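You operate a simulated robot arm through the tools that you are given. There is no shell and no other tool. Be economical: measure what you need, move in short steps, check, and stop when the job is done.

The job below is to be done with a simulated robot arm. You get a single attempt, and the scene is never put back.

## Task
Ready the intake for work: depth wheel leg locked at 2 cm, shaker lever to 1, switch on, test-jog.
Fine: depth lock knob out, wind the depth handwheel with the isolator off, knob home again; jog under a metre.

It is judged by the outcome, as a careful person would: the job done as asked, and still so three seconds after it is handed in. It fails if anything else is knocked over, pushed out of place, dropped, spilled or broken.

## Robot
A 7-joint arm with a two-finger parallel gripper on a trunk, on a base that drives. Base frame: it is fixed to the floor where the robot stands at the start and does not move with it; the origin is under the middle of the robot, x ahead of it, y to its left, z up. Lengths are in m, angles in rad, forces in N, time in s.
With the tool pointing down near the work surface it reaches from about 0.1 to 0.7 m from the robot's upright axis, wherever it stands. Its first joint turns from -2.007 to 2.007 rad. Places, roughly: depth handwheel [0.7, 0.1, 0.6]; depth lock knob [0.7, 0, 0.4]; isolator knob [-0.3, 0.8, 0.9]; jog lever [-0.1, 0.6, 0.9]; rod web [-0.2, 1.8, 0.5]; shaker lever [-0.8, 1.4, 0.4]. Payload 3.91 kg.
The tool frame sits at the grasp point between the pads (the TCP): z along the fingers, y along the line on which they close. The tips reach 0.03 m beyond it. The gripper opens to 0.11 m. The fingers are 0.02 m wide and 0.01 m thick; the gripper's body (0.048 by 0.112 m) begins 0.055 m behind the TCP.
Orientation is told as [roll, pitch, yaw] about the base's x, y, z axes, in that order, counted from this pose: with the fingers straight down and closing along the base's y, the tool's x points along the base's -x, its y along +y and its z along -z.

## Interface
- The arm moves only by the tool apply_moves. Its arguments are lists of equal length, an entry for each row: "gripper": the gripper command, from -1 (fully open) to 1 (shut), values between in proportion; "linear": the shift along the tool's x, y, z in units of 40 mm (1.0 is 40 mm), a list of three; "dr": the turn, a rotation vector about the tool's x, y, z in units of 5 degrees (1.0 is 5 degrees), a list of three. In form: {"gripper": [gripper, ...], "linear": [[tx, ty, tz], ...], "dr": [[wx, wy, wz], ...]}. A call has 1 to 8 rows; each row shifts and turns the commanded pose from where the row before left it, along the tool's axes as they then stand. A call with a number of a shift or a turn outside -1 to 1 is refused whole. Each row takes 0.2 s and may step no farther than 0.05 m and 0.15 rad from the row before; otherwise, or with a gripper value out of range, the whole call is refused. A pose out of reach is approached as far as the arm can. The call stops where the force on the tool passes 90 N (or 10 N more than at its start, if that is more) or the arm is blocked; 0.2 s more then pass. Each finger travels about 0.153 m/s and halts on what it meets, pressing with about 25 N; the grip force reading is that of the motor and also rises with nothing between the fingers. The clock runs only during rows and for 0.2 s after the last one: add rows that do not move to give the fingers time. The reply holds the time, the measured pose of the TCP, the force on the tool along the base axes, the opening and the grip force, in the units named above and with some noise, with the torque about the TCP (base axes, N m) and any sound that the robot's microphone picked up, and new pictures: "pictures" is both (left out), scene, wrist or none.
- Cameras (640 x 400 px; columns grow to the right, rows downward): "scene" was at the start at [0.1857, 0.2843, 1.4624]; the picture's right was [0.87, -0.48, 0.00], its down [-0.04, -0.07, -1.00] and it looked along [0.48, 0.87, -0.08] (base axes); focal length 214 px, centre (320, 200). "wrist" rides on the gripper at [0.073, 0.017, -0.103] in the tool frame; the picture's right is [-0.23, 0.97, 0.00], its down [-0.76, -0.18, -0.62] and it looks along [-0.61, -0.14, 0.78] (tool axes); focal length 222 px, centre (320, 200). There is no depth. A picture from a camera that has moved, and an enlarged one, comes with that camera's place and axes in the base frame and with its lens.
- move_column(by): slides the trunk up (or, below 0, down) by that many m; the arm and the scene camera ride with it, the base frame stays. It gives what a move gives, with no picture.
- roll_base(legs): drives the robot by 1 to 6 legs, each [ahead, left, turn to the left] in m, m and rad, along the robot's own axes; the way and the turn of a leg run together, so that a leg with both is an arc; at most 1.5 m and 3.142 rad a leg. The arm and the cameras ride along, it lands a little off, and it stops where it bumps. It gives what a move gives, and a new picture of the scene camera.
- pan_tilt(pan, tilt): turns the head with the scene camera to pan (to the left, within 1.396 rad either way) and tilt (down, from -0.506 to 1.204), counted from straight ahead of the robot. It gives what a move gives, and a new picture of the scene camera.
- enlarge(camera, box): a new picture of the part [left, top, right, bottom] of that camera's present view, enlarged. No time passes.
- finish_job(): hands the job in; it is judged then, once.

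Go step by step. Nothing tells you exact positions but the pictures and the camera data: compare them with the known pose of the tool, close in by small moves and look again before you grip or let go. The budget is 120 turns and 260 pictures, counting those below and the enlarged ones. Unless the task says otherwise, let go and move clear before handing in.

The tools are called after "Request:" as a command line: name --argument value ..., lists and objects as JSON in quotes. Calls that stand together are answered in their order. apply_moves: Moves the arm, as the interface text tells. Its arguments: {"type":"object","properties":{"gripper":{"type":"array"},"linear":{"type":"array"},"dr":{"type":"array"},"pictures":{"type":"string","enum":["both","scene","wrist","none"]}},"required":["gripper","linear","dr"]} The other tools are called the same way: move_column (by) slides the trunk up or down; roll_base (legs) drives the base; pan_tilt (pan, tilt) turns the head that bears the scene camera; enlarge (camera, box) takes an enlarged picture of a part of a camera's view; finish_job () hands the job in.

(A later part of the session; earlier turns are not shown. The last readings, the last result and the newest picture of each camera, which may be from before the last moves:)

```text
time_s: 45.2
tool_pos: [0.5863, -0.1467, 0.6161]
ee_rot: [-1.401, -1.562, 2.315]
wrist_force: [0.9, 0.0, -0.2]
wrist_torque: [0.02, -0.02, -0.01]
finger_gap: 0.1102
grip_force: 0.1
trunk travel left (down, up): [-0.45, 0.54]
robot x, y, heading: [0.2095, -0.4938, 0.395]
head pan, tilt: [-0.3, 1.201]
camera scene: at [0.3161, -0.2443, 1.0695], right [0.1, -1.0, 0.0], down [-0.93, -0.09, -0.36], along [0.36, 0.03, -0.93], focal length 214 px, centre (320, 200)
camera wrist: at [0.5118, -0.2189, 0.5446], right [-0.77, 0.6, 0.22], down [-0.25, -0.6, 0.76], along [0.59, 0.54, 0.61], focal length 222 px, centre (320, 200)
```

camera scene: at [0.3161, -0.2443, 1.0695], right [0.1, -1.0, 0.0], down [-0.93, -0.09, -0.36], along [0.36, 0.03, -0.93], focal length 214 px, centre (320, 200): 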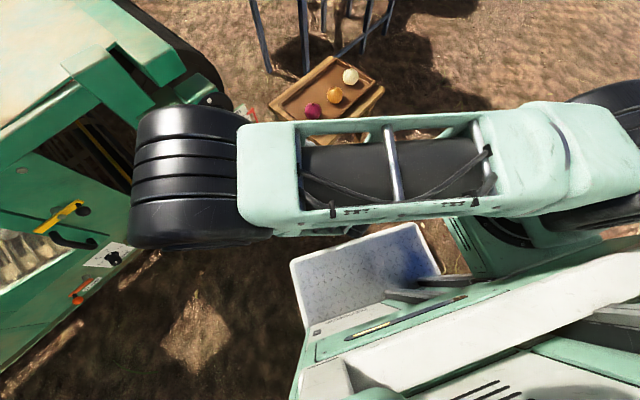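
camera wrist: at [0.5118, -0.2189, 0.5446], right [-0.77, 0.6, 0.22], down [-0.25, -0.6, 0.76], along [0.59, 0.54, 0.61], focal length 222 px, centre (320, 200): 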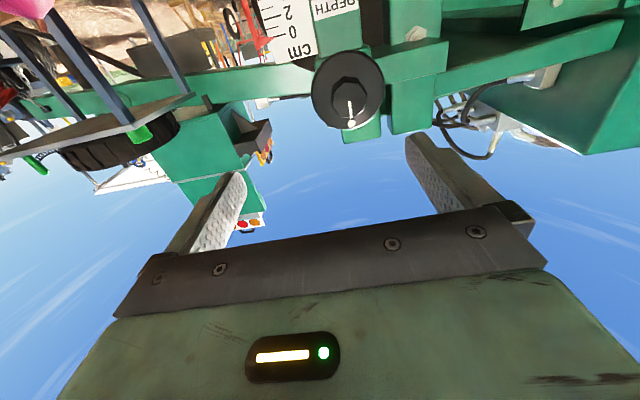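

The handwheel hub triangulates to about (0.711, 0.073, 0.627), almost straight ahead of the tool. The lock knob comes first: I'll shift left a little and lower the trunk to its height.

Request:
apply_moves --gripper '[-1, -1]' --linear '[[0, 0.9, 0], [0, 0, 0]]' --dr '[[0, 0, 0], [0, 0, 0]]' --pictures "none"

Request:
move_column --by -0.2

Request:
apply_moves --gripper '[-1]' --linear '[[0, 0, 0]]' --dr '[[0, 0, 0]]'

Request:
enlarge --camera "wrist" --box '[200, 0, 480, 175]'

```text
time_s: 45.8
tool_pos: [0.561, -0.124, 0.6162]
ee_rot: [-1.393, -1.561, 2.307]
wrist_force: [1.0, 0.8, -0.2]
wrist_torque: [0.0, 0.01, -0.02]
finger_gap: 0.11
grip_force: 0.1
trunk travel left (down, up): [-0.45, 0.54]
robot x, y, heading: [0.2094, -0.4931, 0.395]
head pan, tilt: [-0.3, 1.201]
```

```text
time_s: 48.0
tool_pos: [0.5603, -0.1255, 0.4167]
ee_rot: [-1.405, -1.563, 2.315]
wrist_force: [0.2, 0.1, -0.7]
wrist_torque: [-0.01, 0.01, 0.05]
finger_gap: 0.1101
grip_force: 0.1
trunk travel left (down, up): [-0.25, 0.74]
robot x, y, heading: [0.2095, -0.4915, 0.399]
head pan, tilt: [-0.3, 1.201]
```

```text
time_s: 48.4
tool_pos: [0.5582, -0.1255, 0.416]
ee_rot: [-1.402, -1.561, 2.314]
wrist_force: [-0.6, -0.6, 0.1]
wrist_torque: [0.02, 0.01, -0.03]
finger_gap: 0.11
grip_force: 0.1
trunk travel left (down, up): [-0.25, 0.74]
robot x, y, heading: [0.2119, -0.4928, 0.393]
head pan, tilt: [-0.3, 1.201]
camera scene: at [0.3161, -0.2443, 0.8695], right [0.1, -1.0, 0.0], down [-0.93, -0.09, -0.36], along [0.36, 0.03, -0.93], focal length 214 px, centre (320, 200)
camera wrist: at [0.4843, -0.1964, 0.3442], right [-0.77, 0.6, 0.22], down [-0.25, -0.6, 0.76], along [0.59, 0.54, 0.61], focal length 222 px, centre (320, 200)
```

scene: 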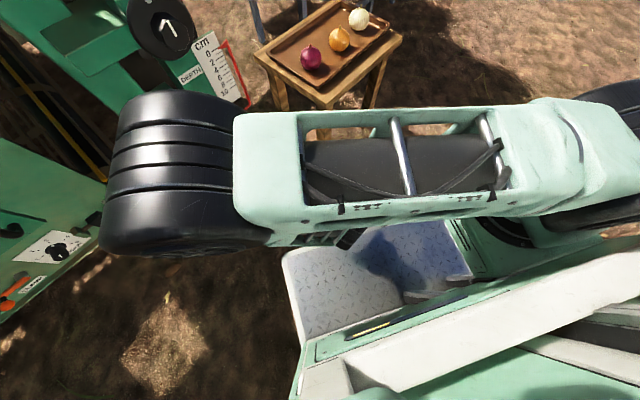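
wrist: 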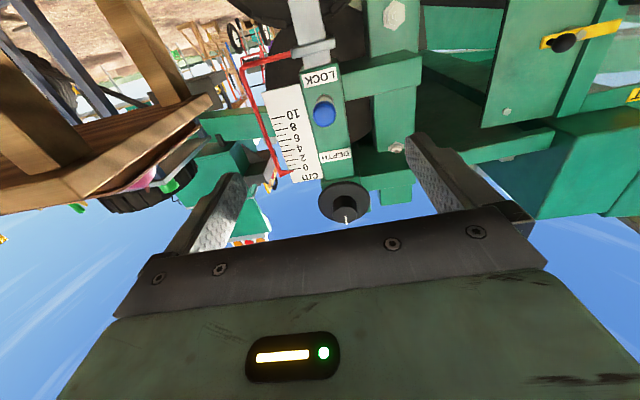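

```text
2.29 times, centred on (340, 88) of wrist
camera zoom: at [0.4843, -0.1964, 0.3442], right [-0.77, 0.6, 0.22], down [-0.25, -0.6, 0.76], along [0.59, 0.54, 0.61], focal length 508 px, centre (274, 457)
```

zoom: 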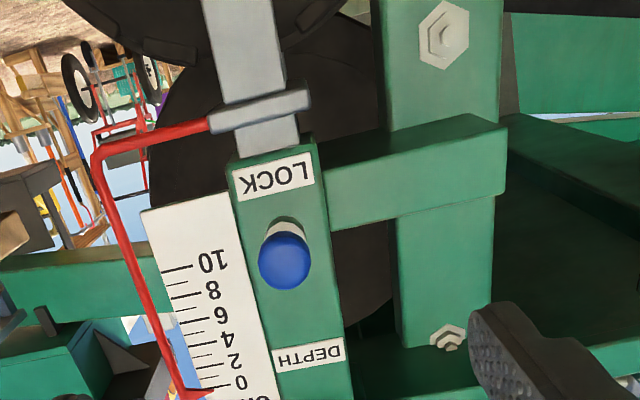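

The lock knob triangulates to about (0.692, 0.047, 0.442), and the red pointer reads about 0 now. I'll rise 26 mm, half-close the gripper to avoid the red pointer rod, and approach.

Request:
apply_moves --gripper '[0, 0, 0, 0, 0, 0]' --linear '[[-0.65, 0, 0], [0, 0.05, 0.8], [0, 0, 0.8], [0, 0, 0.8], [0, 0, 0.8], [0, 0, 0]]' --dr '[[0, 0, 0], [0, 0, 0], [0, 0, 0], [0, 0, 0], [0, 0, 0], [0, 0, 0]]'

```text
time_s: 49.8
tool_pos: [0.6382, -0.0226, 0.4413]
ee_rot: [-1.42, -1.561, 2.33]
wrist_force: [0.7, 0.4, -0.7]
wrist_torque: [-0.07, 0.01, 0.01]
finger_gap: 0.0551
grip_force: 0.1
trunk travel left (down, up): [-0.25, 0.74]
robot x, y, heading: [0.2088, -0.4924, 0.402]
head pan, tilt: [-0.3, 1.201]
camera scene: at [0.3161, -0.2443, 0.8695], right [0.1, -1.0, 0.0], down [-0.93, -0.09, -0.36], along [0.36, 0.03, -0.93], focal length 214 px, centre (320, 200)
camera wrist: at [0.563, -0.0941, 0.3704], right [-0.77, 0.6, 0.22], down [-0.25, -0.6, 0.76], along [0.59, 0.54, 0.61], focal length 222 px, centre (320, 200)
```

scene: 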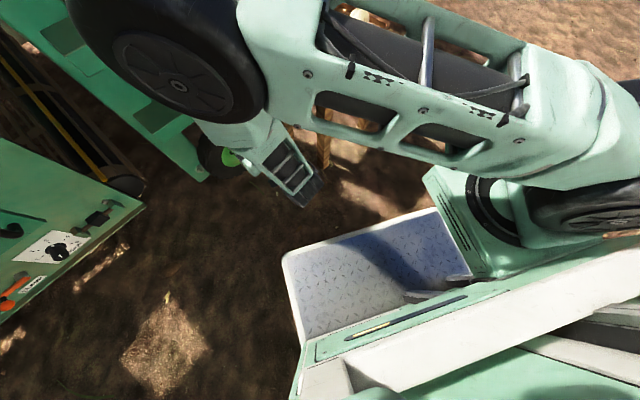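
wrist: 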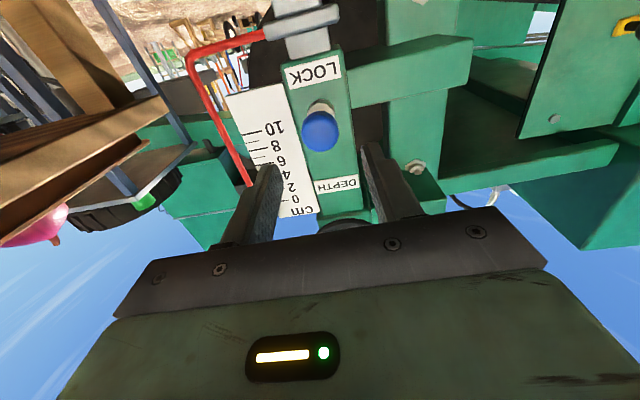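

The knob is aligned, about 0.09 m ahead. I'll advance in small steps to straddle it.

Request:
apply_moves --gripper '[0, 0, 0, 0]' --linear '[[0, 0, 0.7], [0, 0, 0.7], [0, 0, 0.6], [0, 0, 0]]' --dr '[[0, 0, 0], [0, 0, 0], [0, 0, 0], [0, 0, 0]]'

```text
time_s: 50.8
tool_pos: [0.684, 0.0416, 0.4414]
ee_rot: [-1.386, -1.561, 2.299]
wrist_force: [0.3, -0.1, 0.3]
wrist_torque: [0.03, -0.01, -0.01]
finger_gap: 0.0547
grip_force: 0.0
trunk travel left (down, up): [-0.25, 0.74]
robot x, y, heading: [0.2057, -0.488, 0.398]
head pan, tilt: [-0.3, 1.201]
camera scene: at [0.3162, -0.2443, 0.8695], right [0.1, -1.0, 0.0], down [-0.93, -0.09, -0.36], along [0.36, 0.03, -0.93], focal length 214 px, centre (320, 200)
camera wrist: at [0.6089, -0.0298, 0.3704], right [-0.77, 0.6, 0.22], down [-0.24, -0.6, 0.76], along [0.59, 0.54, 0.61], focal length 222 px, centre (320, 200)
```

scene: 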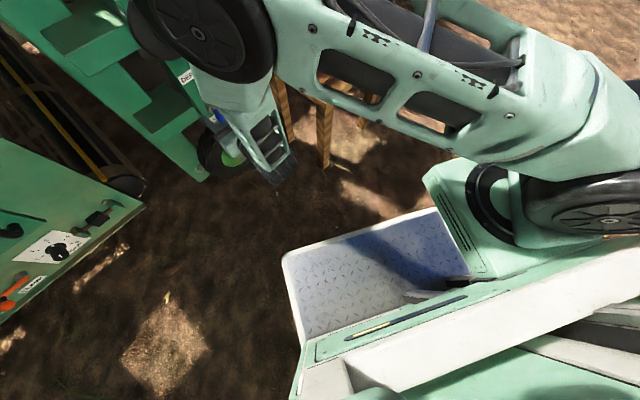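
wrist: 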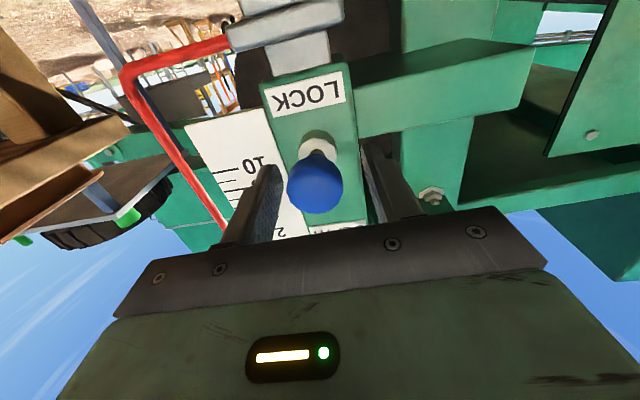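

The knob sits between the pads at the TCP. I'll close on it.

Request:
apply_moves --gripper '[1, 1, 1]' --linear '[[0, 0, 0], [0, 0, 0], [0, 0, 0]]' --dr '[[0, 0, 0], [0, 0, 0], [0, 0, 0]]' --pictures "wrist"

```text
time_s: 51.6
tool_pos: [0.6858, 0.0403, 0.4424]
ee_rot: [-1.426, -1.562, 2.335]
wrist_force: [14.1, -10.3, 0.9]
wrist_torque: [-0.36, -0.11, 0.72]
finger_gap: 0.0322
grip_force: 44.2
trunk travel left (down, up): [-0.25, 0.74]
robot x, y, heading: [0.2085, -0.4904, 0.398]
head pan, tilt: [-0.3, 1.201]
camera wrist: at [0.6106, -0.031, 0.3703], right [-0.77, 0.6, 0.22], down [-0.25, -0.59, 0.76], along [0.59, 0.53, 0.61], focal length 222 px, centre (320, 200)
```

wrist: 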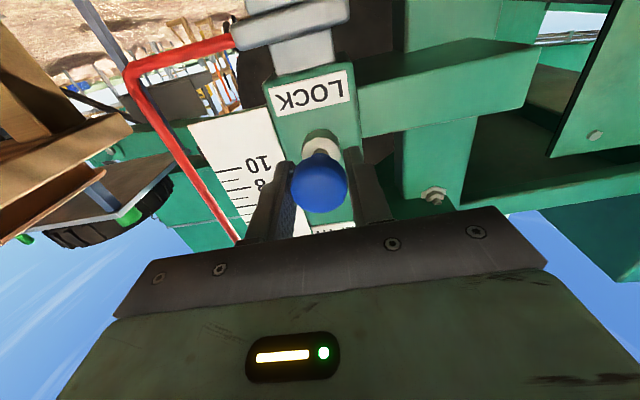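

Gripped with a slight sideways load; I'll ease 3 mm right and pull out gently.

Request:
apply_moves --gripper '[1, 1, 1, 1, 1]' --linear '[[0, -0.07, 0], [0, 0, -0.2], [0, 0, -0.2], [0, 0, -0.2], [0, 0, 0]]' --dr '[[0, 0, 0], [0, 0, 0], [0, 0, 0], [0, 0, 0], [0, 0, 0]]' --pictures "wrist"

```text
time_s: 52.8
tool_pos: [0.6715, 0.02, 0.4425]
ee_rot: [-1.537, -1.563, 2.448]
wrist_force: [7.0, -8.0, 7.1]
wrist_torque: [0.02, 0.12, 0.77]
finger_gap: 0.0319
grip_force: 44.5
trunk travel left (down, up): [-0.25, 0.74]
robot x, y, heading: [0.2124, -0.4913, 0.396]
head pan, tilt: [-0.3, 1.201]
camera wrist: at [0.5966, -0.0506, 0.3703], right [-0.77, 0.6, 0.22], down [-0.25, -0.6, 0.76], along [0.59, 0.54, 0.61], focal length 222 px, centre (320, 200)
```

wrist: 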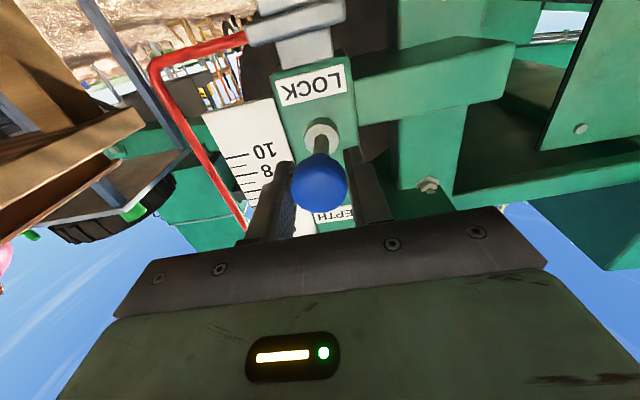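

The knob has come out about 24 mm with little resistance. I'll pull a bit more to find its end stop.

Request:
apply_moves --gripper '[1, 1, 1]' --linear '[[0, 0, -0.12], [0, 0, -0.12], [0, 0, 0]]' --dr '[[0, 0, 0], [0, 0, 0], [0, 0, 0]]' --pictures "wrist"

```text
time_s: 53.6
tool_pos: [0.6674, 0.0147, 0.4437]
ee_rot: [-1.628, -1.562, 2.541]
wrist_force: [24.4, 29.1, -3.1]
wrist_torque: [0.1, -0.06, 0.81]
finger_gap: 0.0321
grip_force: 44.7
trunk travel left (down, up): [-0.25, 0.74]
robot x, y, heading: [0.2108, -0.491, 0.399]
head pan, tilt: [-0.3, 1.201]
camera wrist: at [0.5923, -0.0566, 0.3704], right [-0.77, 0.6, 0.22], down [-0.25, -0.6, 0.76], along [0.59, 0.54, 0.61], focal length 222 px, centre (320, 200)
```

wrist: 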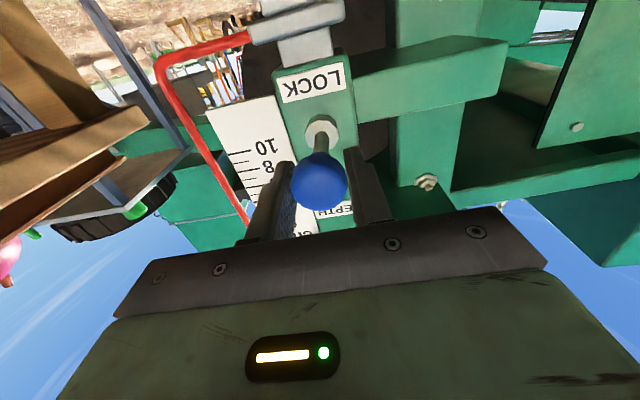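

It's at the end stop. I'll relax, open and back off, checking that it stays out.

Request:
apply_moves --gripper '[1, 0, 0, 0, 0, 0]' --linear '[[0, 0, 0.08], [0, 0, 0], [0, 0, 0], [0, 0, -0.8], [0, 0, -0.8], [0, 0, -0.4]]' --dr '[[0, 0, 0], [0, 0, 0], [0, 0, 0], [0, 0, 0], [0, 0, 0], [0, 0, 0]]' --pictures "wrist"

Request:
enlarge --camera "wrist" --box '[180, 20, 420, 220]'

```text
time_s: 55.0
tool_pos: [0.6192, -0.0486, 0.4426]
ee_rot: [-1.506, -1.562, 2.418]
wrist_force: [-0.2, -0.6, 0.4]
wrist_torque: [0.0, 0.01, -0.02]
finger_gap: 0.0549
grip_force: 0.0
trunk travel left (down, up): [-0.25, 0.74]
robot x, y, heading: [0.2095, -0.4937, 0.399]
head pan, tilt: [-0.3, 1.201]
camera wrist: at [0.5437, -0.1199, 0.37], right [-0.77, 0.6, 0.22], down [-0.25, -0.6, 0.76], along [0.59, 0.54, 0.61], focal length 222 px, centre (320, 200)
```

wrist: 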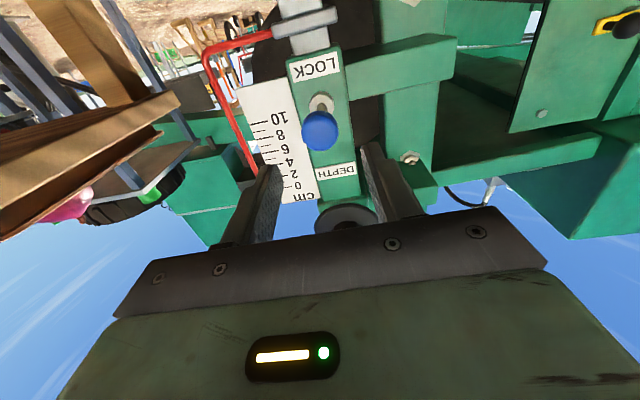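

```text
2.00 times, centred on (300, 120) of wrist
camera zoom: at [0.5437, -0.1199, 0.37], right [-0.77, 0.6, 0.22], down [-0.25, -0.6, 0.76], along [0.59, 0.54, 0.61], focal length 444 px, centre (360, 360)
```

zoom: 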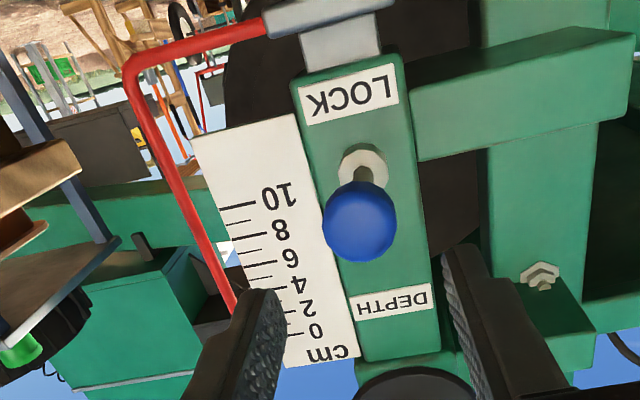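

The knob stays out. Now to the handwheel: back off, open, and raise the trunk by 0.185 m.

Request:
apply_moves --gripper '[-1, -1, -1]' --linear '[[0, 0, -0.8], [0, 0, -0.8], [0, 0, 0]]' --dr '[[0, 0, 0], [0, 0, 0], [0, 0, 0]]' --pictures "none"

Request:
move_column --by 0.185

Request:
apply_moves --gripper '[-1]' --linear '[[0, 0, 0]]' --dr '[[0, 0, 0]]'

Request:
enlarge --camera "wrist" --box '[230, 0, 430, 170]'

```text
time_s: 55.8
tool_pos: [0.5796, -0.0986, 0.4406]
ee_rot: [-1.422, -1.561, 2.338]
wrist_force: [-0.5, -0.7, 0.6]
wrist_torque: [-0.01, 0.01, 0.02]
finger_gap: 0.11
grip_force: 0.0
trunk travel left (down, up): [-0.25, 0.74]
robot x, y, heading: [0.2084, -0.4935, 0.4]
head pan, tilt: [-0.3, 1.201]
```

```text
time_s: 57.8
tool_pos: [0.5795, -0.0994, 0.6257]
ee_rot: [-1.4, -1.562, 2.312]
wrist_force: [0.6, -0.5, 0.4]
wrist_torque: [0.0, -0.02, 0.03]
finger_gap: 0.1101
grip_force: 0.0
trunk travel left (down, up): [-0.435, 0.555]
robot x, y, heading: [0.2079, -0.4912, 0.396]
head pan, tilt: [-0.3, 1.201]
```

```text
time_s: 58.2
tool_pos: [0.5807, -0.0975, 0.625]
ee_rot: [-1.404, -1.563, 2.318]
wrist_force: [-0.4, 0.7, 0.1]
wrist_torque: [-0.01, -0.02, 0.01]
finger_gap: 0.1101
grip_force: 0.1
trunk travel left (down, up): [-0.435, 0.555]
robot x, y, heading: [0.2092, -0.4911, 0.393]
head pan, tilt: [-0.3, 1.201]
camera scene: at [0.3162, -0.2443, 1.0545], right [0.1, -1.0, 0.0], down [-0.93, -0.09, -0.36], along [0.36, 0.03, -0.93], focal length 214 px, centre (320, 200)
camera wrist: at [0.5044, -0.1695, 0.5537], right [-0.77, 0.6, 0.22], down [-0.25, -0.6, 0.76], along [0.59, 0.54, 0.61], focal length 222 px, centre (320, 200)
```

scene: 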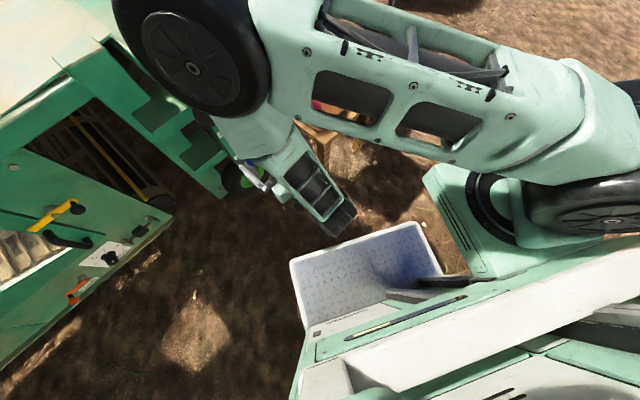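
wrist: 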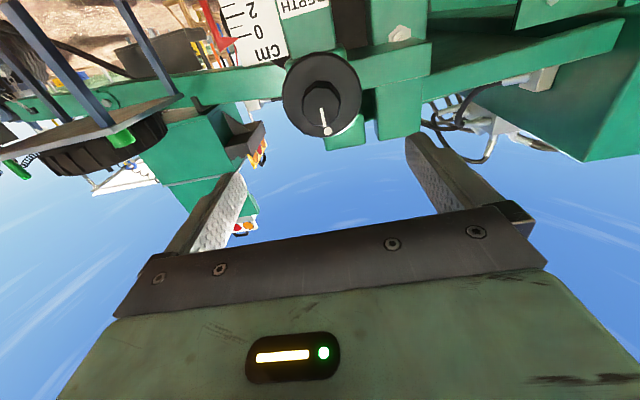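

```text
2.35 times, centred on (330, 85) of wrist
camera zoom: at [0.5044, -0.1695, 0.5537], right [-0.77, 0.6, 0.22], down [-0.25, -0.6, 0.76], along [0.59, 0.54, 0.61], focal length 523 px, centre (296, 471)
```

zoom: 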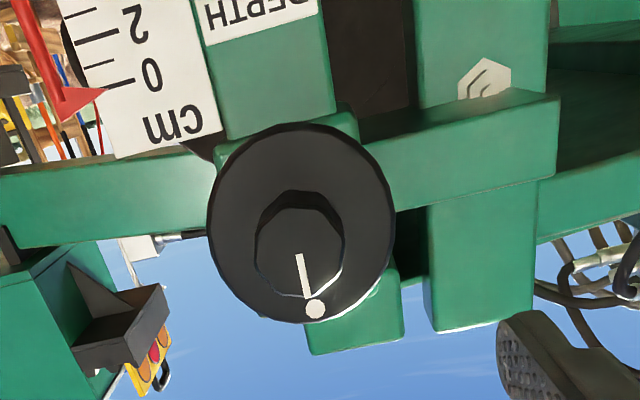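

The pointer tip reads about 0. The hub (with white line) is nearly aligned; I'll approach 0.1 m and look again.

Request:
apply_moves --gripper '[-1, -1, -1, -1]' --linear '[[0, 0, 0.8], [0, 0, 0.8], [0, 0, 0.8], [0, 0, 0]]' --dr '[[0, 0, 0], [0, 0, 0], [0, 0, 0], [0, 0, 0]]' --pictures "wrist"

```text
time_s: 59.2
tool_pos: [0.6389, -0.021, 0.625]
ee_rot: [-1.409, -1.562, 2.322]
wrist_force: [-0.2, -0.9, 0.1]
wrist_torque: [0.02, 0.01, 0.02]
finger_gap: 0.1098
grip_force: 0.0
trunk travel left (down, up): [-0.435, 0.555]
robot x, y, heading: [0.2081, -0.491, 0.401]
head pan, tilt: [-0.3, 1.201]
camera wrist: at [0.5632, -0.0934, 0.5544], right [-0.77, 0.6, 0.22], down [-0.24, -0.6, 0.76], along [0.59, 0.54, 0.61], focal length 222 px, centre (320, 200)
```

wrist: 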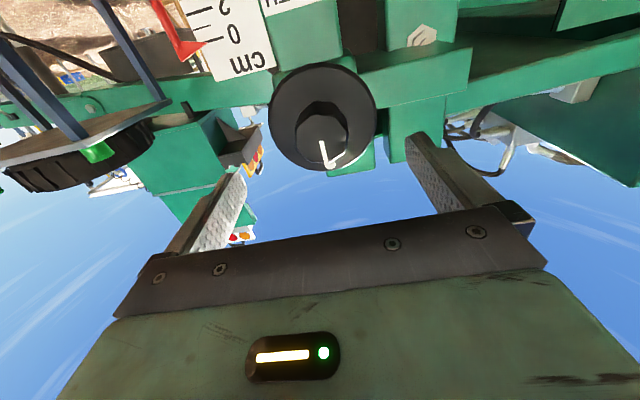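

Hub front is about 0.098 m ahead and 7 mm up. I'll approach with the gripper narrowed to 7 cm.

Request:
apply_moves --gripper '[-0.3, -0.3, -0.3, -0.3, -0.3]' --linear '[[-0.17, 0, 0], [0, 0, 0.7], [0, 0, 0.7], [0, 0, 0.7], [0, 0, 0]]' --dr '[[0, 0, 0], [0, 0, 0], [0, 0, 0], [0, 0, 0], [0, 0, 0]]' --pictures "wrist"

```text
time_s: 60.4
tool_pos: [0.6909, 0.046, 0.6319]
ee_rot: [-1.383, -1.562, 2.296]
wrist_force: [0.0, 0.3, 0.8]
wrist_torque: [-0.02, 0.02, -0.02]
finger_gap: 0.0714
grip_force: 0.0
trunk travel left (down, up): [-0.435, 0.555]
robot x, y, heading: [0.211, -0.4921, 0.396]
head pan, tilt: [-0.3, 1.201]
camera wrist: at [0.6144, -0.0251, 0.561], right [-0.77, 0.6, 0.22], down [-0.24, -0.6, 0.76], along [0.59, 0.54, 0.61], focal length 222 px, centre (320, 200)
```

wrist: 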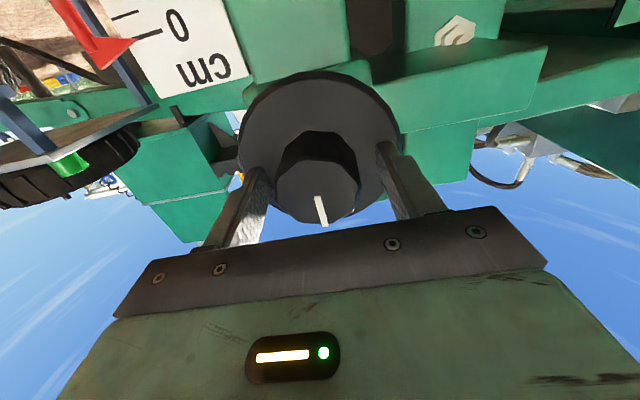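

The hub front is at the TCP, with about 3 cm of pad overlapping. I'll close on it.

Request:
apply_moves --gripper '[1, 1, 1]' --linear '[[0, 0, 0], [0, 0, 0], [0, 0, 0]]' --dr '[[0, 0, 0], [0, 0, 0], [0, 0, 0]]' --pictures "wrist"

Request:
pan_tilt --pan 0.1 --tilt 0.8

```text
time_s: 61.2
tool_pos: [0.69, 0.0458, 0.6327]
ee_rot: [-1.414, -1.56, 2.327]
wrist_force: [7.2, -1.2, 0.3]
wrist_torque: [-0.1, 0.05, 1.98]
finger_gap: 0.0486
grip_force: 45.3
trunk travel left (down, up): [-0.435, 0.555]
robot x, y, heading: [0.209, -0.4926, 0.4]
head pan, tilt: [-0.3, 1.201]
camera wrist: at [0.6147, -0.0254, 0.561], right [-0.77, 0.6, 0.22], down [-0.25, -0.6, 0.76], along [0.59, 0.54, 0.61], focal length 222 px, centre (320, 200)
```

wrist: 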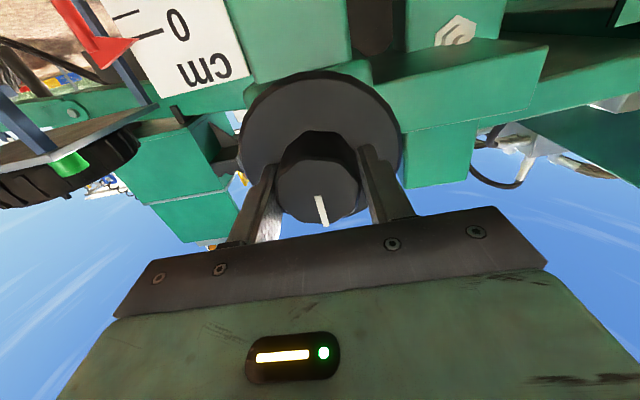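

```text
time_s: 62.1
tool_pos: [0.6905, 0.0461, 0.633]
ee_rot: [-1.415, -1.563, 2.327]
wrist_force: [9.6, -0.2, -0.1]
wrist_torque: [-0.04, -0.01, 1.7]
finger_gap: 0.0483
grip_force: 44.9
trunk travel left (down, up): [-0.435, 0.555]
robot x, y, heading: [0.209, -0.4908, 0.398]
head pan, tilt: [0.099, 0.799]
camera scene: at [0.3317, -0.2113, 1.0821], right [0.47, -0.88, 0.0], down [-0.63, -0.34, -0.7], along [0.61, 0.33, -0.72], focal length 214 px, centre (320, 200)
```

scene: 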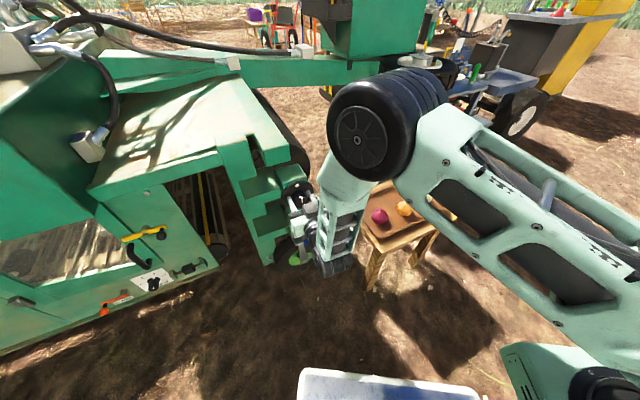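

Gripped. I'll turn the hub 40° clockwise (about +tool z) and watch the pointer.

Request:
apply_moves --gripper '[1, 1, 1, 1, 1, 1, 1, 1]' --linear '[[0, 0, 0], [0, 0, 0], [0, 0, 0], [0, 0, 0], [0, 0, 0], [0, 0, 0], [0, 0, 0], [0, 0, 0]]' --dr '[[0, 0, 1], [0, 0, 1], [0, 0, 1], [0, 0, 1], [0, 0, 1], [0, 0, 1], [0, 0, 1], [0, 0, 1]]' --pictures "wrist"

```text
time_s: 63.9
tool_pos: [0.6907, 0.0443, 0.6314]
ee_rot: [1.571, -0.881, -0.658]
wrist_force: [21.3, 9.9, 3.8]
wrist_torque: [0.64, -0.52, 1.46]
finger_gap: 0.0484
grip_force: 45.2
trunk travel left (down, up): [-0.435, 0.555]
robot x, y, heading: [0.2096, -0.4924, 0.399]
head pan, tilt: [0.099, 0.799]
camera wrist: at [0.5817, -0.0004, 0.5877], right [-0.48, 0.37, 0.8], down [0.11, -0.87, 0.47], along [0.87, 0.32, 0.38], focal length 222 px, centre (320, 200)
```

wrist: 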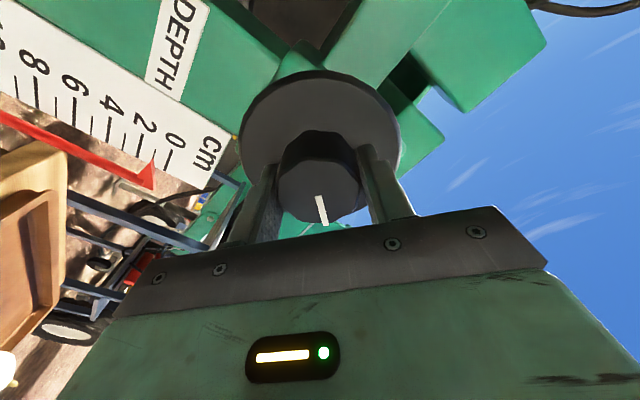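

Request:
enlarge --camera "wrist" --box '[40, 60, 240, 210]'

Request:
apply_moves --gripper '[1, 1, 1, 1, 1, 1, 1, 1]' --linear '[[0, 0, 0], [0, 0, 0], [0, 0, 0], [0, 0, 0], [0, 0, 0], [0, 0, 0], [0, 0, 0], [0, 0, 0]]' --dr '[[0, 0, 1], [0, 0, 1], [0, 0, 1], [0, 0, 1], [0, 0, 1], [0, 0, 1], [0, 0, 0], [0, 0, 0]]' --pictures "wrist"

Request:
enlarge --camera "wrist" --box '[0, 100, 240, 280]'

```text
2.67 times, centred on (140, 135) of wrist
camera zoom: at [0.5817, -0.0004, 0.5877], right [-0.48, 0.37, 0.8], down [0.11, -0.87, 0.47], along [0.87, 0.32, 0.38], focal length 592 px, centre (800, 373)
```

zoom: 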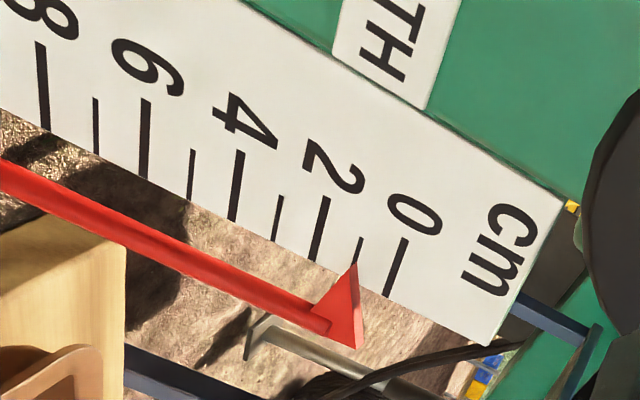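

```text
time_s: 65.7
tool_pos: [0.6916, 0.0446, 0.6307]
ee_rot: [1.569, -0.356, -0.66]
wrist_force: [27.9, 4.2, -4.8]
wrist_torque: [1.33, -0.93, -0.08]
finger_gap: 0.048
grip_force: 45.0
trunk travel left (down, up): [-0.435, 0.555]
robot x, y, heading: [0.2072, -0.4962, 0.4]
head pan, tilt: [0.099, 0.799]
camera wrist: at [0.5704, 0.008, 0.6223], right [-0.1, 0.08, 0.99], down [0.23, -0.97, 0.1], along [0.97, 0.24, 0.08], focal length 222 px, centre (320, 200)
```

wrist: 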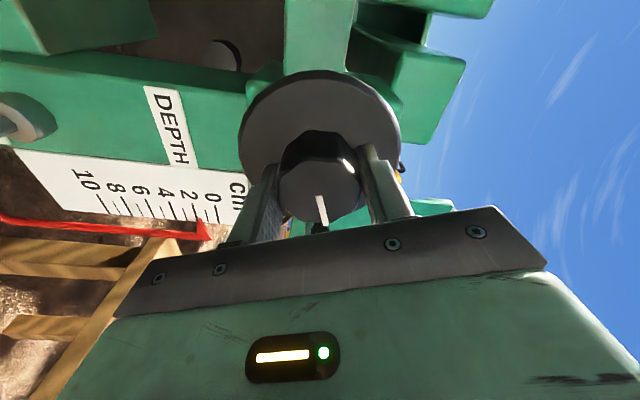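

```text
2.22 times, centred on (120, 190) of wrist
camera zoom: at [0.5704, 0.008, 0.6223], right [-0.1, 0.08, 0.99], down [0.23, -0.97, 0.1], along [0.97, 0.24, 0.08], focal length 494 px, centre (764, 222)
```

zoom: 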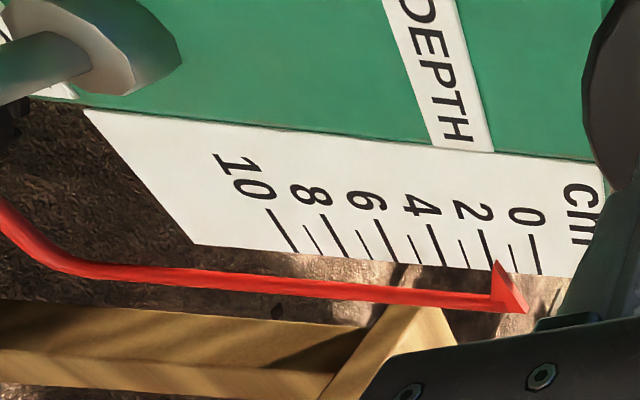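

The pointer moves down about 1 cm per ~35–40° and now seems near 1.8, but with parallax. I'll release, back off, and lower to view the scale square-on.

Request:
apply_moves --gripper '[-0.3, -0.3, -0.3, -0.3, -0.3]' --linear '[[0, 0, 0], [0, 0, 0], [0, 0, -0.8], [0, 0, -0.8], [0, 0, 0]]' --dr '[[0, 0, 0], [0, 0, 0], [0, 0, 0], [0, 0, 0], [0, 0, 0]]' --pictures "none"

Request:
move_column --by -0.09

Request:
apply_moves --gripper '[-0.3]' --linear '[[0, 0, 0]]' --dr '[[0, 0, 0]]' --pictures "wrist"

Request:
enlarge --camera "wrist" --box '[180, 40, 380, 190]'

```text
time_s: 66.9
tool_pos: [0.6507, -0.0057, 0.63]
ee_rot: [1.568, -0.358, -0.657]
wrist_force: [-0.4, 0.3, 0.9]
wrist_torque: [-0.03, 0.0, -0.01]
finger_gap: 0.0715
grip_force: 0.1
trunk travel left (down, up): [-0.435, 0.555]
robot x, y, heading: [0.2054, -0.4916, 0.398]
head pan, tilt: [0.099, 0.799]
```

```text
time_s: 68.1
tool_pos: [0.6501, -0.0058, 0.5408]
ee_rot: [1.571, -0.357, -0.655]
wrist_force: [0.0, 0.9, 0.1]
wrist_torque: [-0.01, -0.02, 0.01]
finger_gap: 0.0715
grip_force: 0.0
trunk travel left (down, up): [-0.345, 0.645]
robot x, y, heading: [0.2103, -0.4943, 0.397]
head pan, tilt: [0.099, 0.799]
```

```text
time_s: 68.5
tool_pos: [0.6511, -0.0062, 0.5404]
ee_rot: [1.568, -0.357, -0.655]
wrist_force: [0.1, -0.3, -0.1]
wrist_torque: [0.03, -0.01, -0.03]
finger_gap: 0.0717
grip_force: 0.1
trunk travel left (down, up): [-0.345, 0.645]
robot x, y, heading: [0.2095, -0.4912, 0.4]
head pan, tilt: [0.099, 0.799]
camera wrist: at [0.5301, -0.0423, 0.5323], right [-0.1, 0.08, 0.99], down [0.23, -0.97, 0.1], along [0.97, 0.24, 0.08], focal length 222 px, centre (320, 200)
```

wrist: 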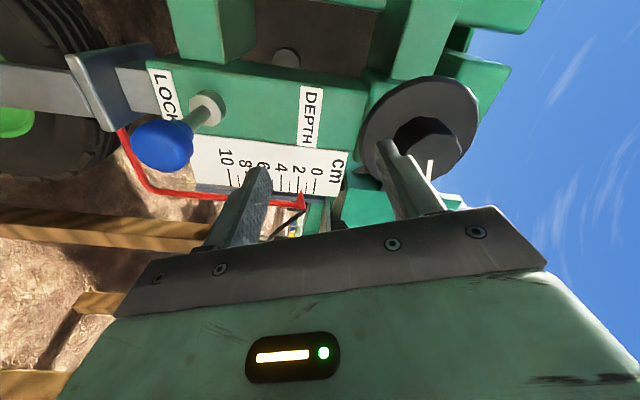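

```text
2.67 times, centred on (280, 115) of wrist
camera zoom: at [0.5301, -0.0423, 0.5323], right [-0.1, 0.08, 0.99], down [0.23, -0.97, 0.1], along [0.97, 0.24, 0.08], focal length 592 px, centre (427, 427)
```

zoom: 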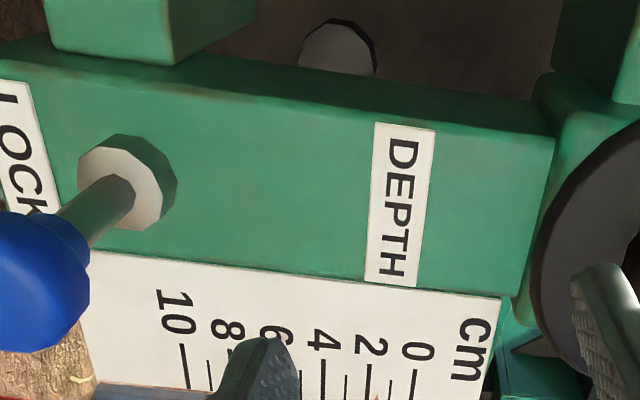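

Request:
enlarge --camera "wrist" --box '[240, 140, 360, 220]'

```text
5.00 times, centred on (300, 180) of wrist
camera zoom: at [0.5301, -0.0423, 0.5323], right [-0.1, 0.08, 0.99], down [0.23, -0.97, 0.1], along [0.97, 0.24, 0.08], focal length 1111 px, centre (420, 300)
```

zoom: 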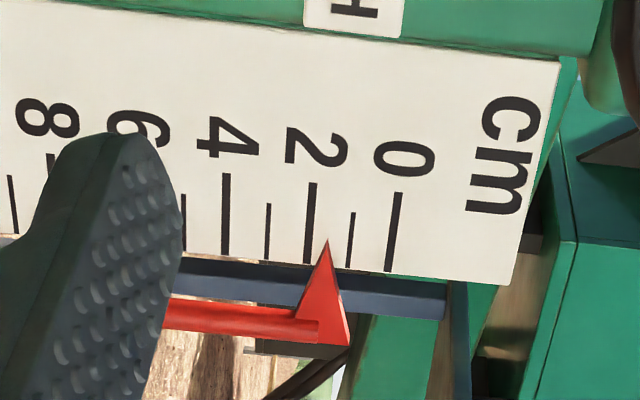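

Square-on, the pointer reads about 1.56 cm after 70° of turn, so ~20° more is needed. I'll go back up and regrip.

Request:
move_column --by 0.09

Request:
apply_moves --gripper '[-0.3, -0.3, -0.3, 1, 1, 1]' --linear '[[0, 0, 0.8], [0, 0, 0.8], [0, 0, 0], [0, 0, 0], [0, 0, 0], [0, 0, 0]]' --dr '[[0, 0, 0], [0, 0, 0], [0, 0, 0], [0, 0, 0], [0, 0, 0], [0, 0, 0]]' --pictures "wrist"

```text
time_s: 69.8
tool_pos: [0.6497, -0.0063, 0.6309]
ee_rot: [1.569, -0.357, -0.656]
wrist_force: [-0.2, 0.4, 0.3]
wrist_torque: [0.03, -0.02, -0.02]
finger_gap: 0.0713
grip_force: 0.0
trunk travel left (down, up): [-0.435, 0.555]
robot x, y, heading: [0.2086, -0.4934, 0.397]
head pan, tilt: [0.099, 0.799]
```

```text
time_s: 71.2
tool_pos: [0.6915, 0.0451, 0.6308]
ee_rot: [1.568, -0.357, -0.658]
wrist_force: [4.8, 3.7, -7.5]
wrist_torque: [1.29, -0.95, 0.82]
finger_gap: 0.0482
grip_force: 45.4
trunk travel left (down, up): [-0.435, 0.555]
robot x, y, heading: [0.2074, -0.4926, 0.396]
head pan, tilt: [0.099, 0.799]
camera wrist: at [0.5706, 0.0088, 0.622], right [-0.1, 0.08, 0.99], down [0.23, -0.97, 0.1], along [0.97, 0.24, 0.08], focal length 222 px, centre (320, 200)
```

wrist: 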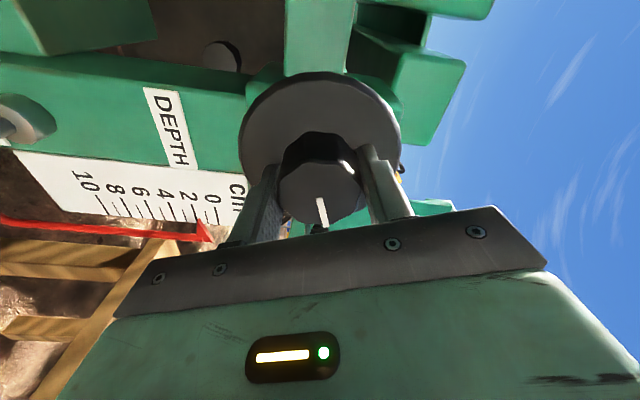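

Request:
apply_moves --gripper '[1, 1, 1, 1, 1, 1]' --linear '[[0, 0, 0], [0, 0, 0], [0, 0, 0], [0, 0, 0], [0, 0, 0], [0, 0, 0]]' --dr '[[0, 0, 1], [0, 0, 1], [0, 0, 1], [0, 0, 1], [0, 0, 0], [0, 0, 0]]' --pictures "none"

Request:
apply_moves --gripper '[-0.3, -0.3, -0.3, -0.3, -0.3]' --linear '[[0, 0, 0], [0, 0, 0], [0, 0, -0.8], [0, 0, -0.8], [0, 0, 0]]' --dr '[[0, 0, 0], [0, 0, 0], [0, 0, 0], [0, 0, 0], [0, 0, 0]]' --pictures "none"

Request:
move_column --by -0.09

Request:
enlarge --camera "wrist" --box '[240, 120, 380, 220]'

```text
time_s: 72.6
tool_pos: [0.6907, 0.0435, 0.6303]
ee_rot: [1.568, -0.009, -0.661]
wrist_force: [11.9, 12.9, -10.5]
wrist_torque: [0.55, -0.4, -0.01]
finger_gap: 0.0478
grip_force: 45.0
trunk travel left (down, up): [-0.435, 0.555]
robot x, y, heading: [0.2061, -0.4914, 0.395]
head pan, tilt: [0.099, 0.799]
```

```text
time_s: 73.8
tool_pos: [0.6532, -0.0057, 0.6325]
ee_rot: [1.569, -0.009, -0.658]
wrist_force: [-0.1, -0.8, 0.0]
wrist_torque: [0.05, -0.01, -0.03]
finger_gap: 0.0717
grip_force: 0.0
trunk travel left (down, up): [-0.435, 0.555]
robot x, y, heading: [0.208, -0.4939, 0.394]
head pan, tilt: [0.099, 0.799]
```

```text
time_s: 75.0
tool_pos: [0.6527, -0.0067, 0.542]
ee_rot: [1.569, -0.009, -0.66]
wrist_force: [0.1, -0.7, 0.4]
wrist_torque: [0.0, -0.02, -0.02]
finger_gap: 0.0716
grip_force: 0.0
trunk travel left (down, up): [-0.345, 0.645]
robot x, y, heading: [0.2139, -0.4936, 0.394]
head pan, tilt: [0.099, 0.799]
```

```text
4.00 times, centred on (310, 170) of wrist
camera zoom: at [0.5323, -0.043, 0.5587], right [0.17, -0.13, 0.98], down [0.22, -0.96, -0.17], along [0.96, 0.25, -0.14], focal length 888 px, centre (360, 320)
```

zoom: 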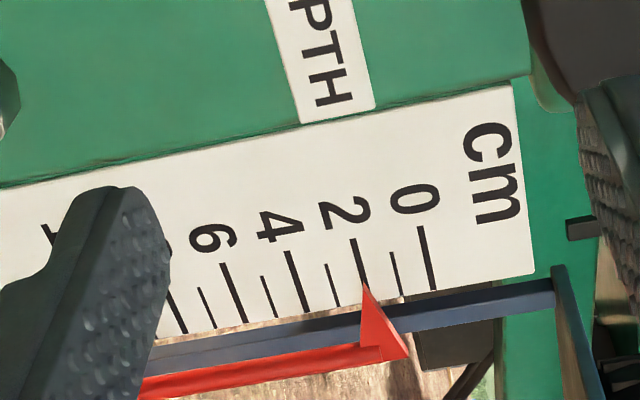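

Reading very near 2. I'll lower slightly more to view with no parallax.

Request:
move_column --by -0.025

Request:
enlarge --camera "wrist" --box '[300, 130, 370, 190]'

```text
time_s: 75.8
tool_pos: [0.6517, -0.0054, 0.5164]
ee_rot: [1.568, -0.01, -0.658]
wrist_force: [-0.3, 0.7, -0.3]
wrist_torque: [0.0, 0.01, -0.02]
finger_gap: 0.0717
grip_force: 0.1
trunk travel left (down, up): [-0.32, 0.67]
robot x, y, heading: [0.2099, -0.4894, 0.395]
head pan, tilt: [0.099, 0.799]
```

```text
6.67 times, centred on (335, 160) of wrist
camera zoom: at [0.5322, -0.043, 0.5336], right [0.17, -0.13, 0.98], down [0.22, -0.96, -0.17], along [0.96, 0.25, -0.14], focal length 1481 px, centre (220, 467)
```

zoom: 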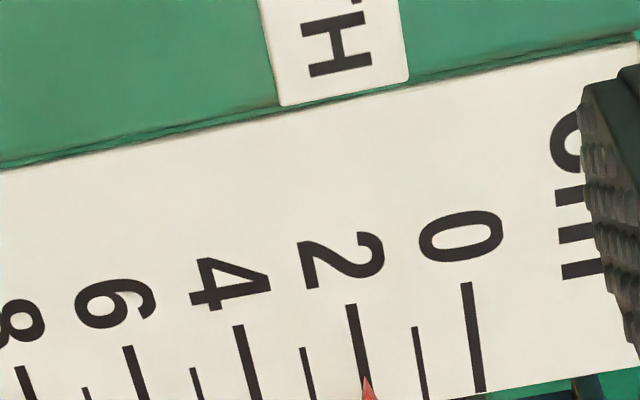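

Reading ≈1.96–2.0: set. Now the lock knob goes home: back off, lower to its height, and look.

Request:
apply_moves --gripper '[0, 0, 0, 0]' --linear '[[0, 0, -0.8], [0, 0, -0.8], [0, 0, -0.4], [0, 0, 0]]' --dr '[[0, 0, 0], [0, 0, 0], [0, 0, 0], [0, 0, 0]]' --pictures "none"

Request:
move_column --by -0.073

Request:
apply_moves --gripper '[0]' --linear '[[0, 0, 0]]' --dr '[[0, 0, 0]]'

```text
time_s: 76.8
tool_pos: [0.6041, -0.0704, 0.5184]
ee_rot: [1.569, -0.008, -0.659]
wrist_force: [-0.1, -0.6, 0.2]
wrist_torque: [-0.03, 0.02, 0.0]
finger_gap: 0.0551
grip_force: 0.0
trunk travel left (down, up): [-0.32, 0.67]
robot x, y, heading: [0.2099, -0.4941, 0.397]
head pan, tilt: [0.099, 0.799]
```

```text
time_s: 77.9
tool_pos: [0.6025, -0.0696, 0.4459]
ee_rot: [1.569, -0.009, -0.658]
wrist_force: [0.4, 0.8, -0.5]
wrist_torque: [0.02, 0.02, 0.01]
finger_gap: 0.055
grip_force: 0.1
trunk travel left (down, up): [-0.247, 0.743]
robot x, y, heading: [0.2128, -0.4919, 0.398]
head pan, tilt: [0.099, 0.799]
```

```text
time_s: 78.3
tool_pos: [0.6027, -0.0691, 0.4447]
ee_rot: [1.57, -0.009, -0.66]
wrist_force: [0.0, -0.3, -0.2]
wrist_torque: [0.01, -0.02, 0.01]
finger_gap: 0.055
grip_force: 0.1
trunk travel left (down, up): [-0.247, 0.743]
robot x, y, heading: [0.2063, -0.4955, 0.398]
head pan, tilt: [0.099, 0.799]
camera scene: at [0.3315, -0.2113, 0.8943], right [0.48, -0.88, 0.0], down [-0.63, -0.34, -0.7], along [0.61, 0.33, -0.72], focal length 214 px, centre (320, 200)
camera wrist: at [0.4833, -0.1063, 0.4622], right [0.17, -0.13, 0.98], down [0.22, -0.96, -0.17], along [0.96, 0.25, -0.14], focal length 222 px, centre (320, 200)
```

scene: 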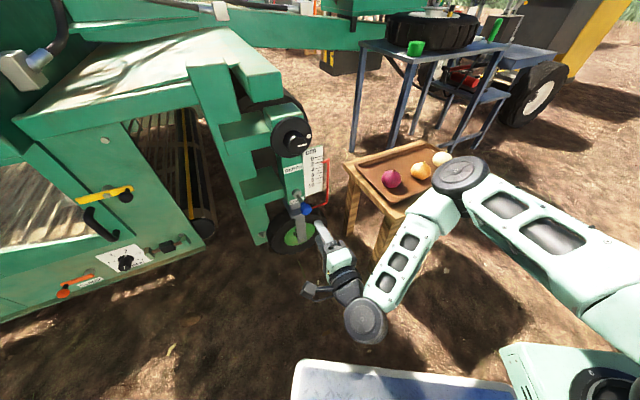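
wrist: 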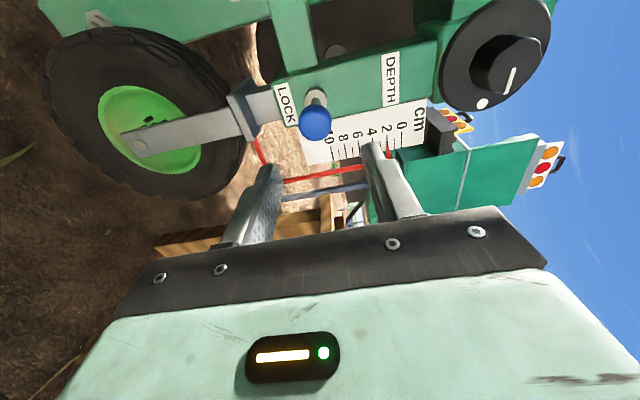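

With this roll the arm's lower link hangs near the onion table, so I'll roll the tool back 90° to the earlier safe posture before approaching.

Request:
apply_moves --gripper '[0, 0, 0, 0, 0, 0, 0, 0]' --linear '[[0, 0, 0], [0, 0, 0], [0, 0, 0], [0, 0, 0], [0, 0, 0], [0, 0, 0], [0, 0, 0], [0, 0, 0]]' --dr '[[0, 0, -1], [0, 0, -1], [0, 0, -1], [0, 0, -1], [0, 0, -1], [0, 0, -1], [0, 0, -1], [0, 0, -1]]' --pictures "none"

Request:
apply_moves --gripper '[0, 0, 0, 0, 0, 0, 0, 0]' --linear '[[0, 0, 0], [0, 0, 0], [0, 0, 0], [0, 0, 0], [0, 0, 0], [0, 0, 0], [0, 0, 0], [0, 0, 0]]' --dr '[[0, 0, -1], [0, 0, -1], [0, 0, -1], [0, 0, -1], [0, 0, -1], [0, 0, -1], [0, 0, -1], [0, 0, -1]]' --pictures "none"

Request:
apply_moves --gripper '[0, 0, 0]' --linear '[[0, 0, 0], [0, 0, 0], [0, 0, 0]]' --dr '[[0, 0, -1], [0, 0, -1], [0, 0, 0]]'

```text
time_s: 80.1
tool_pos: [0.603, -0.0698, 0.4446]
ee_rot: [1.57, -0.707, -0.655]
wrist_force: [0.6, 0.3, -0.8]
wrist_torque: [-0.01, -0.01, 0.01]
finger_gap: 0.055
grip_force: 0.1
trunk travel left (down, up): [-0.247, 0.743]
robot x, y, heading: [0.206, -0.4962, 0.396]
head pan, tilt: [0.099, 0.799]
```

```text
time_s: 81.9
tool_pos: [0.6021, -0.0696, 0.4447]
ee_rot: [1.562, -1.409, -0.646]
wrist_force: [0.7, -1.1, 1.0]
wrist_torque: [0.0, 0.0, 0.0]
finger_gap: 0.0548
grip_force: 0.0
trunk travel left (down, up): [-0.247, 0.743]
robot x, y, heading: [0.2113, -0.4928, 0.401]
head pan, tilt: [0.099, 0.799]
```

```text
time_s: 82.7
tool_pos: [0.6043, -0.0704, 0.4444]
ee_rot: [-1.419, -1.56, 2.331]
wrist_force: [-1.0, -0.1, 0.2]
wrist_torque: [-0.01, -0.01, -0.01]
finger_gap: 0.0551
grip_force: 0.0
trunk travel left (down, up): [-0.247, 0.743]
robot x, y, heading: [0.2099, -0.4947, 0.391]
head pan, tilt: [0.099, 0.799]
camera scene: at [0.3315, -0.2113, 0.8942], right [0.48, -0.88, 0.0], down [-0.63, -0.34, -0.7], along [0.61, 0.33, -0.72], focal length 214 px, centre (320, 200)
camera wrist: at [0.5284, -0.1408, 0.3733], right [-0.77, 0.6, 0.22], down [-0.25, -0.6, 0.76], along [0.59, 0.54, 0.61], focal length 222 px, centre (320, 200)
```

scene: 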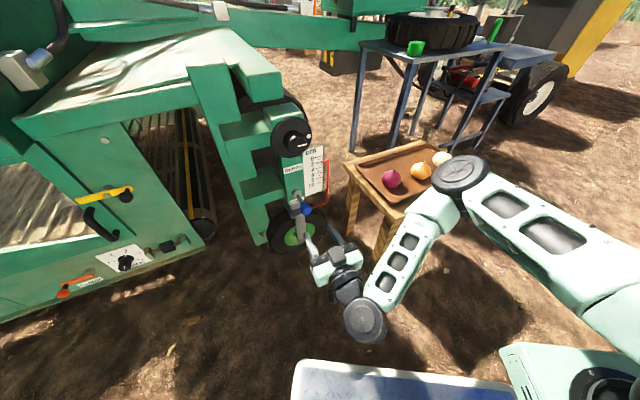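
wrist: 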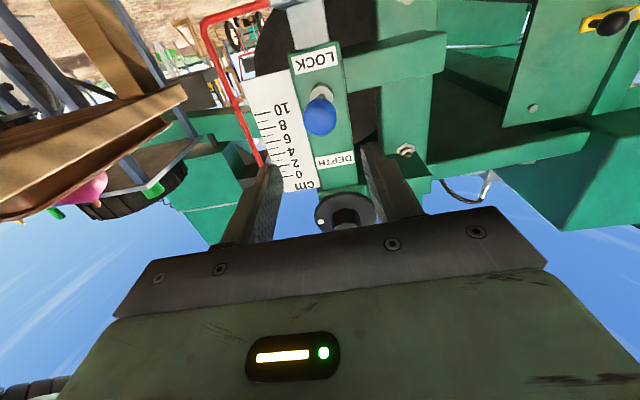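

I'll check the arm posture from the same head angle used during the earlier (safe) knob pull.

Request:
pan_tilt --pan -0.3 --tilt 1.2

```text
time_s: 83.5
tool_pos: [0.6042, -0.069, 0.4451]
ee_rot: [-1.397, -1.563, 2.307]
wrist_force: [-0.5, 0.1, 0.7]
wrist_torque: [-0.05, 0.02, -0.01]
finger_gap: 0.0548
grip_force: 0.1
trunk travel left (down, up): [-0.247, 0.743]
robot x, y, heading: [0.2061, -0.4921, 0.394]
head pan, tilt: [-0.3, 1.201]
camera scene: at [0.3162, -0.2443, 0.8666], right [0.1, -1.0, 0.0], down [-0.93, -0.09, -0.36], along [0.36, 0.04, -0.93], focal length 214 px, centre (320, 200)
```

scene: 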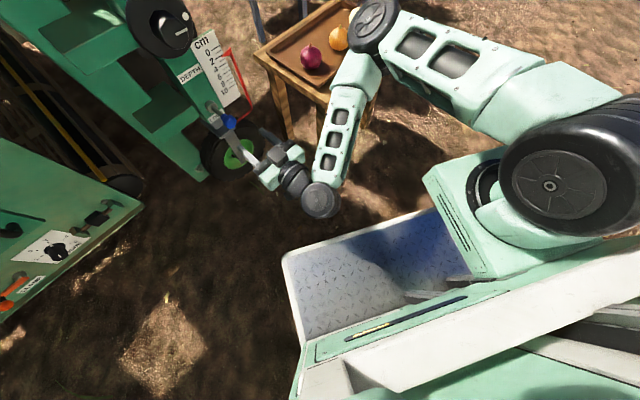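

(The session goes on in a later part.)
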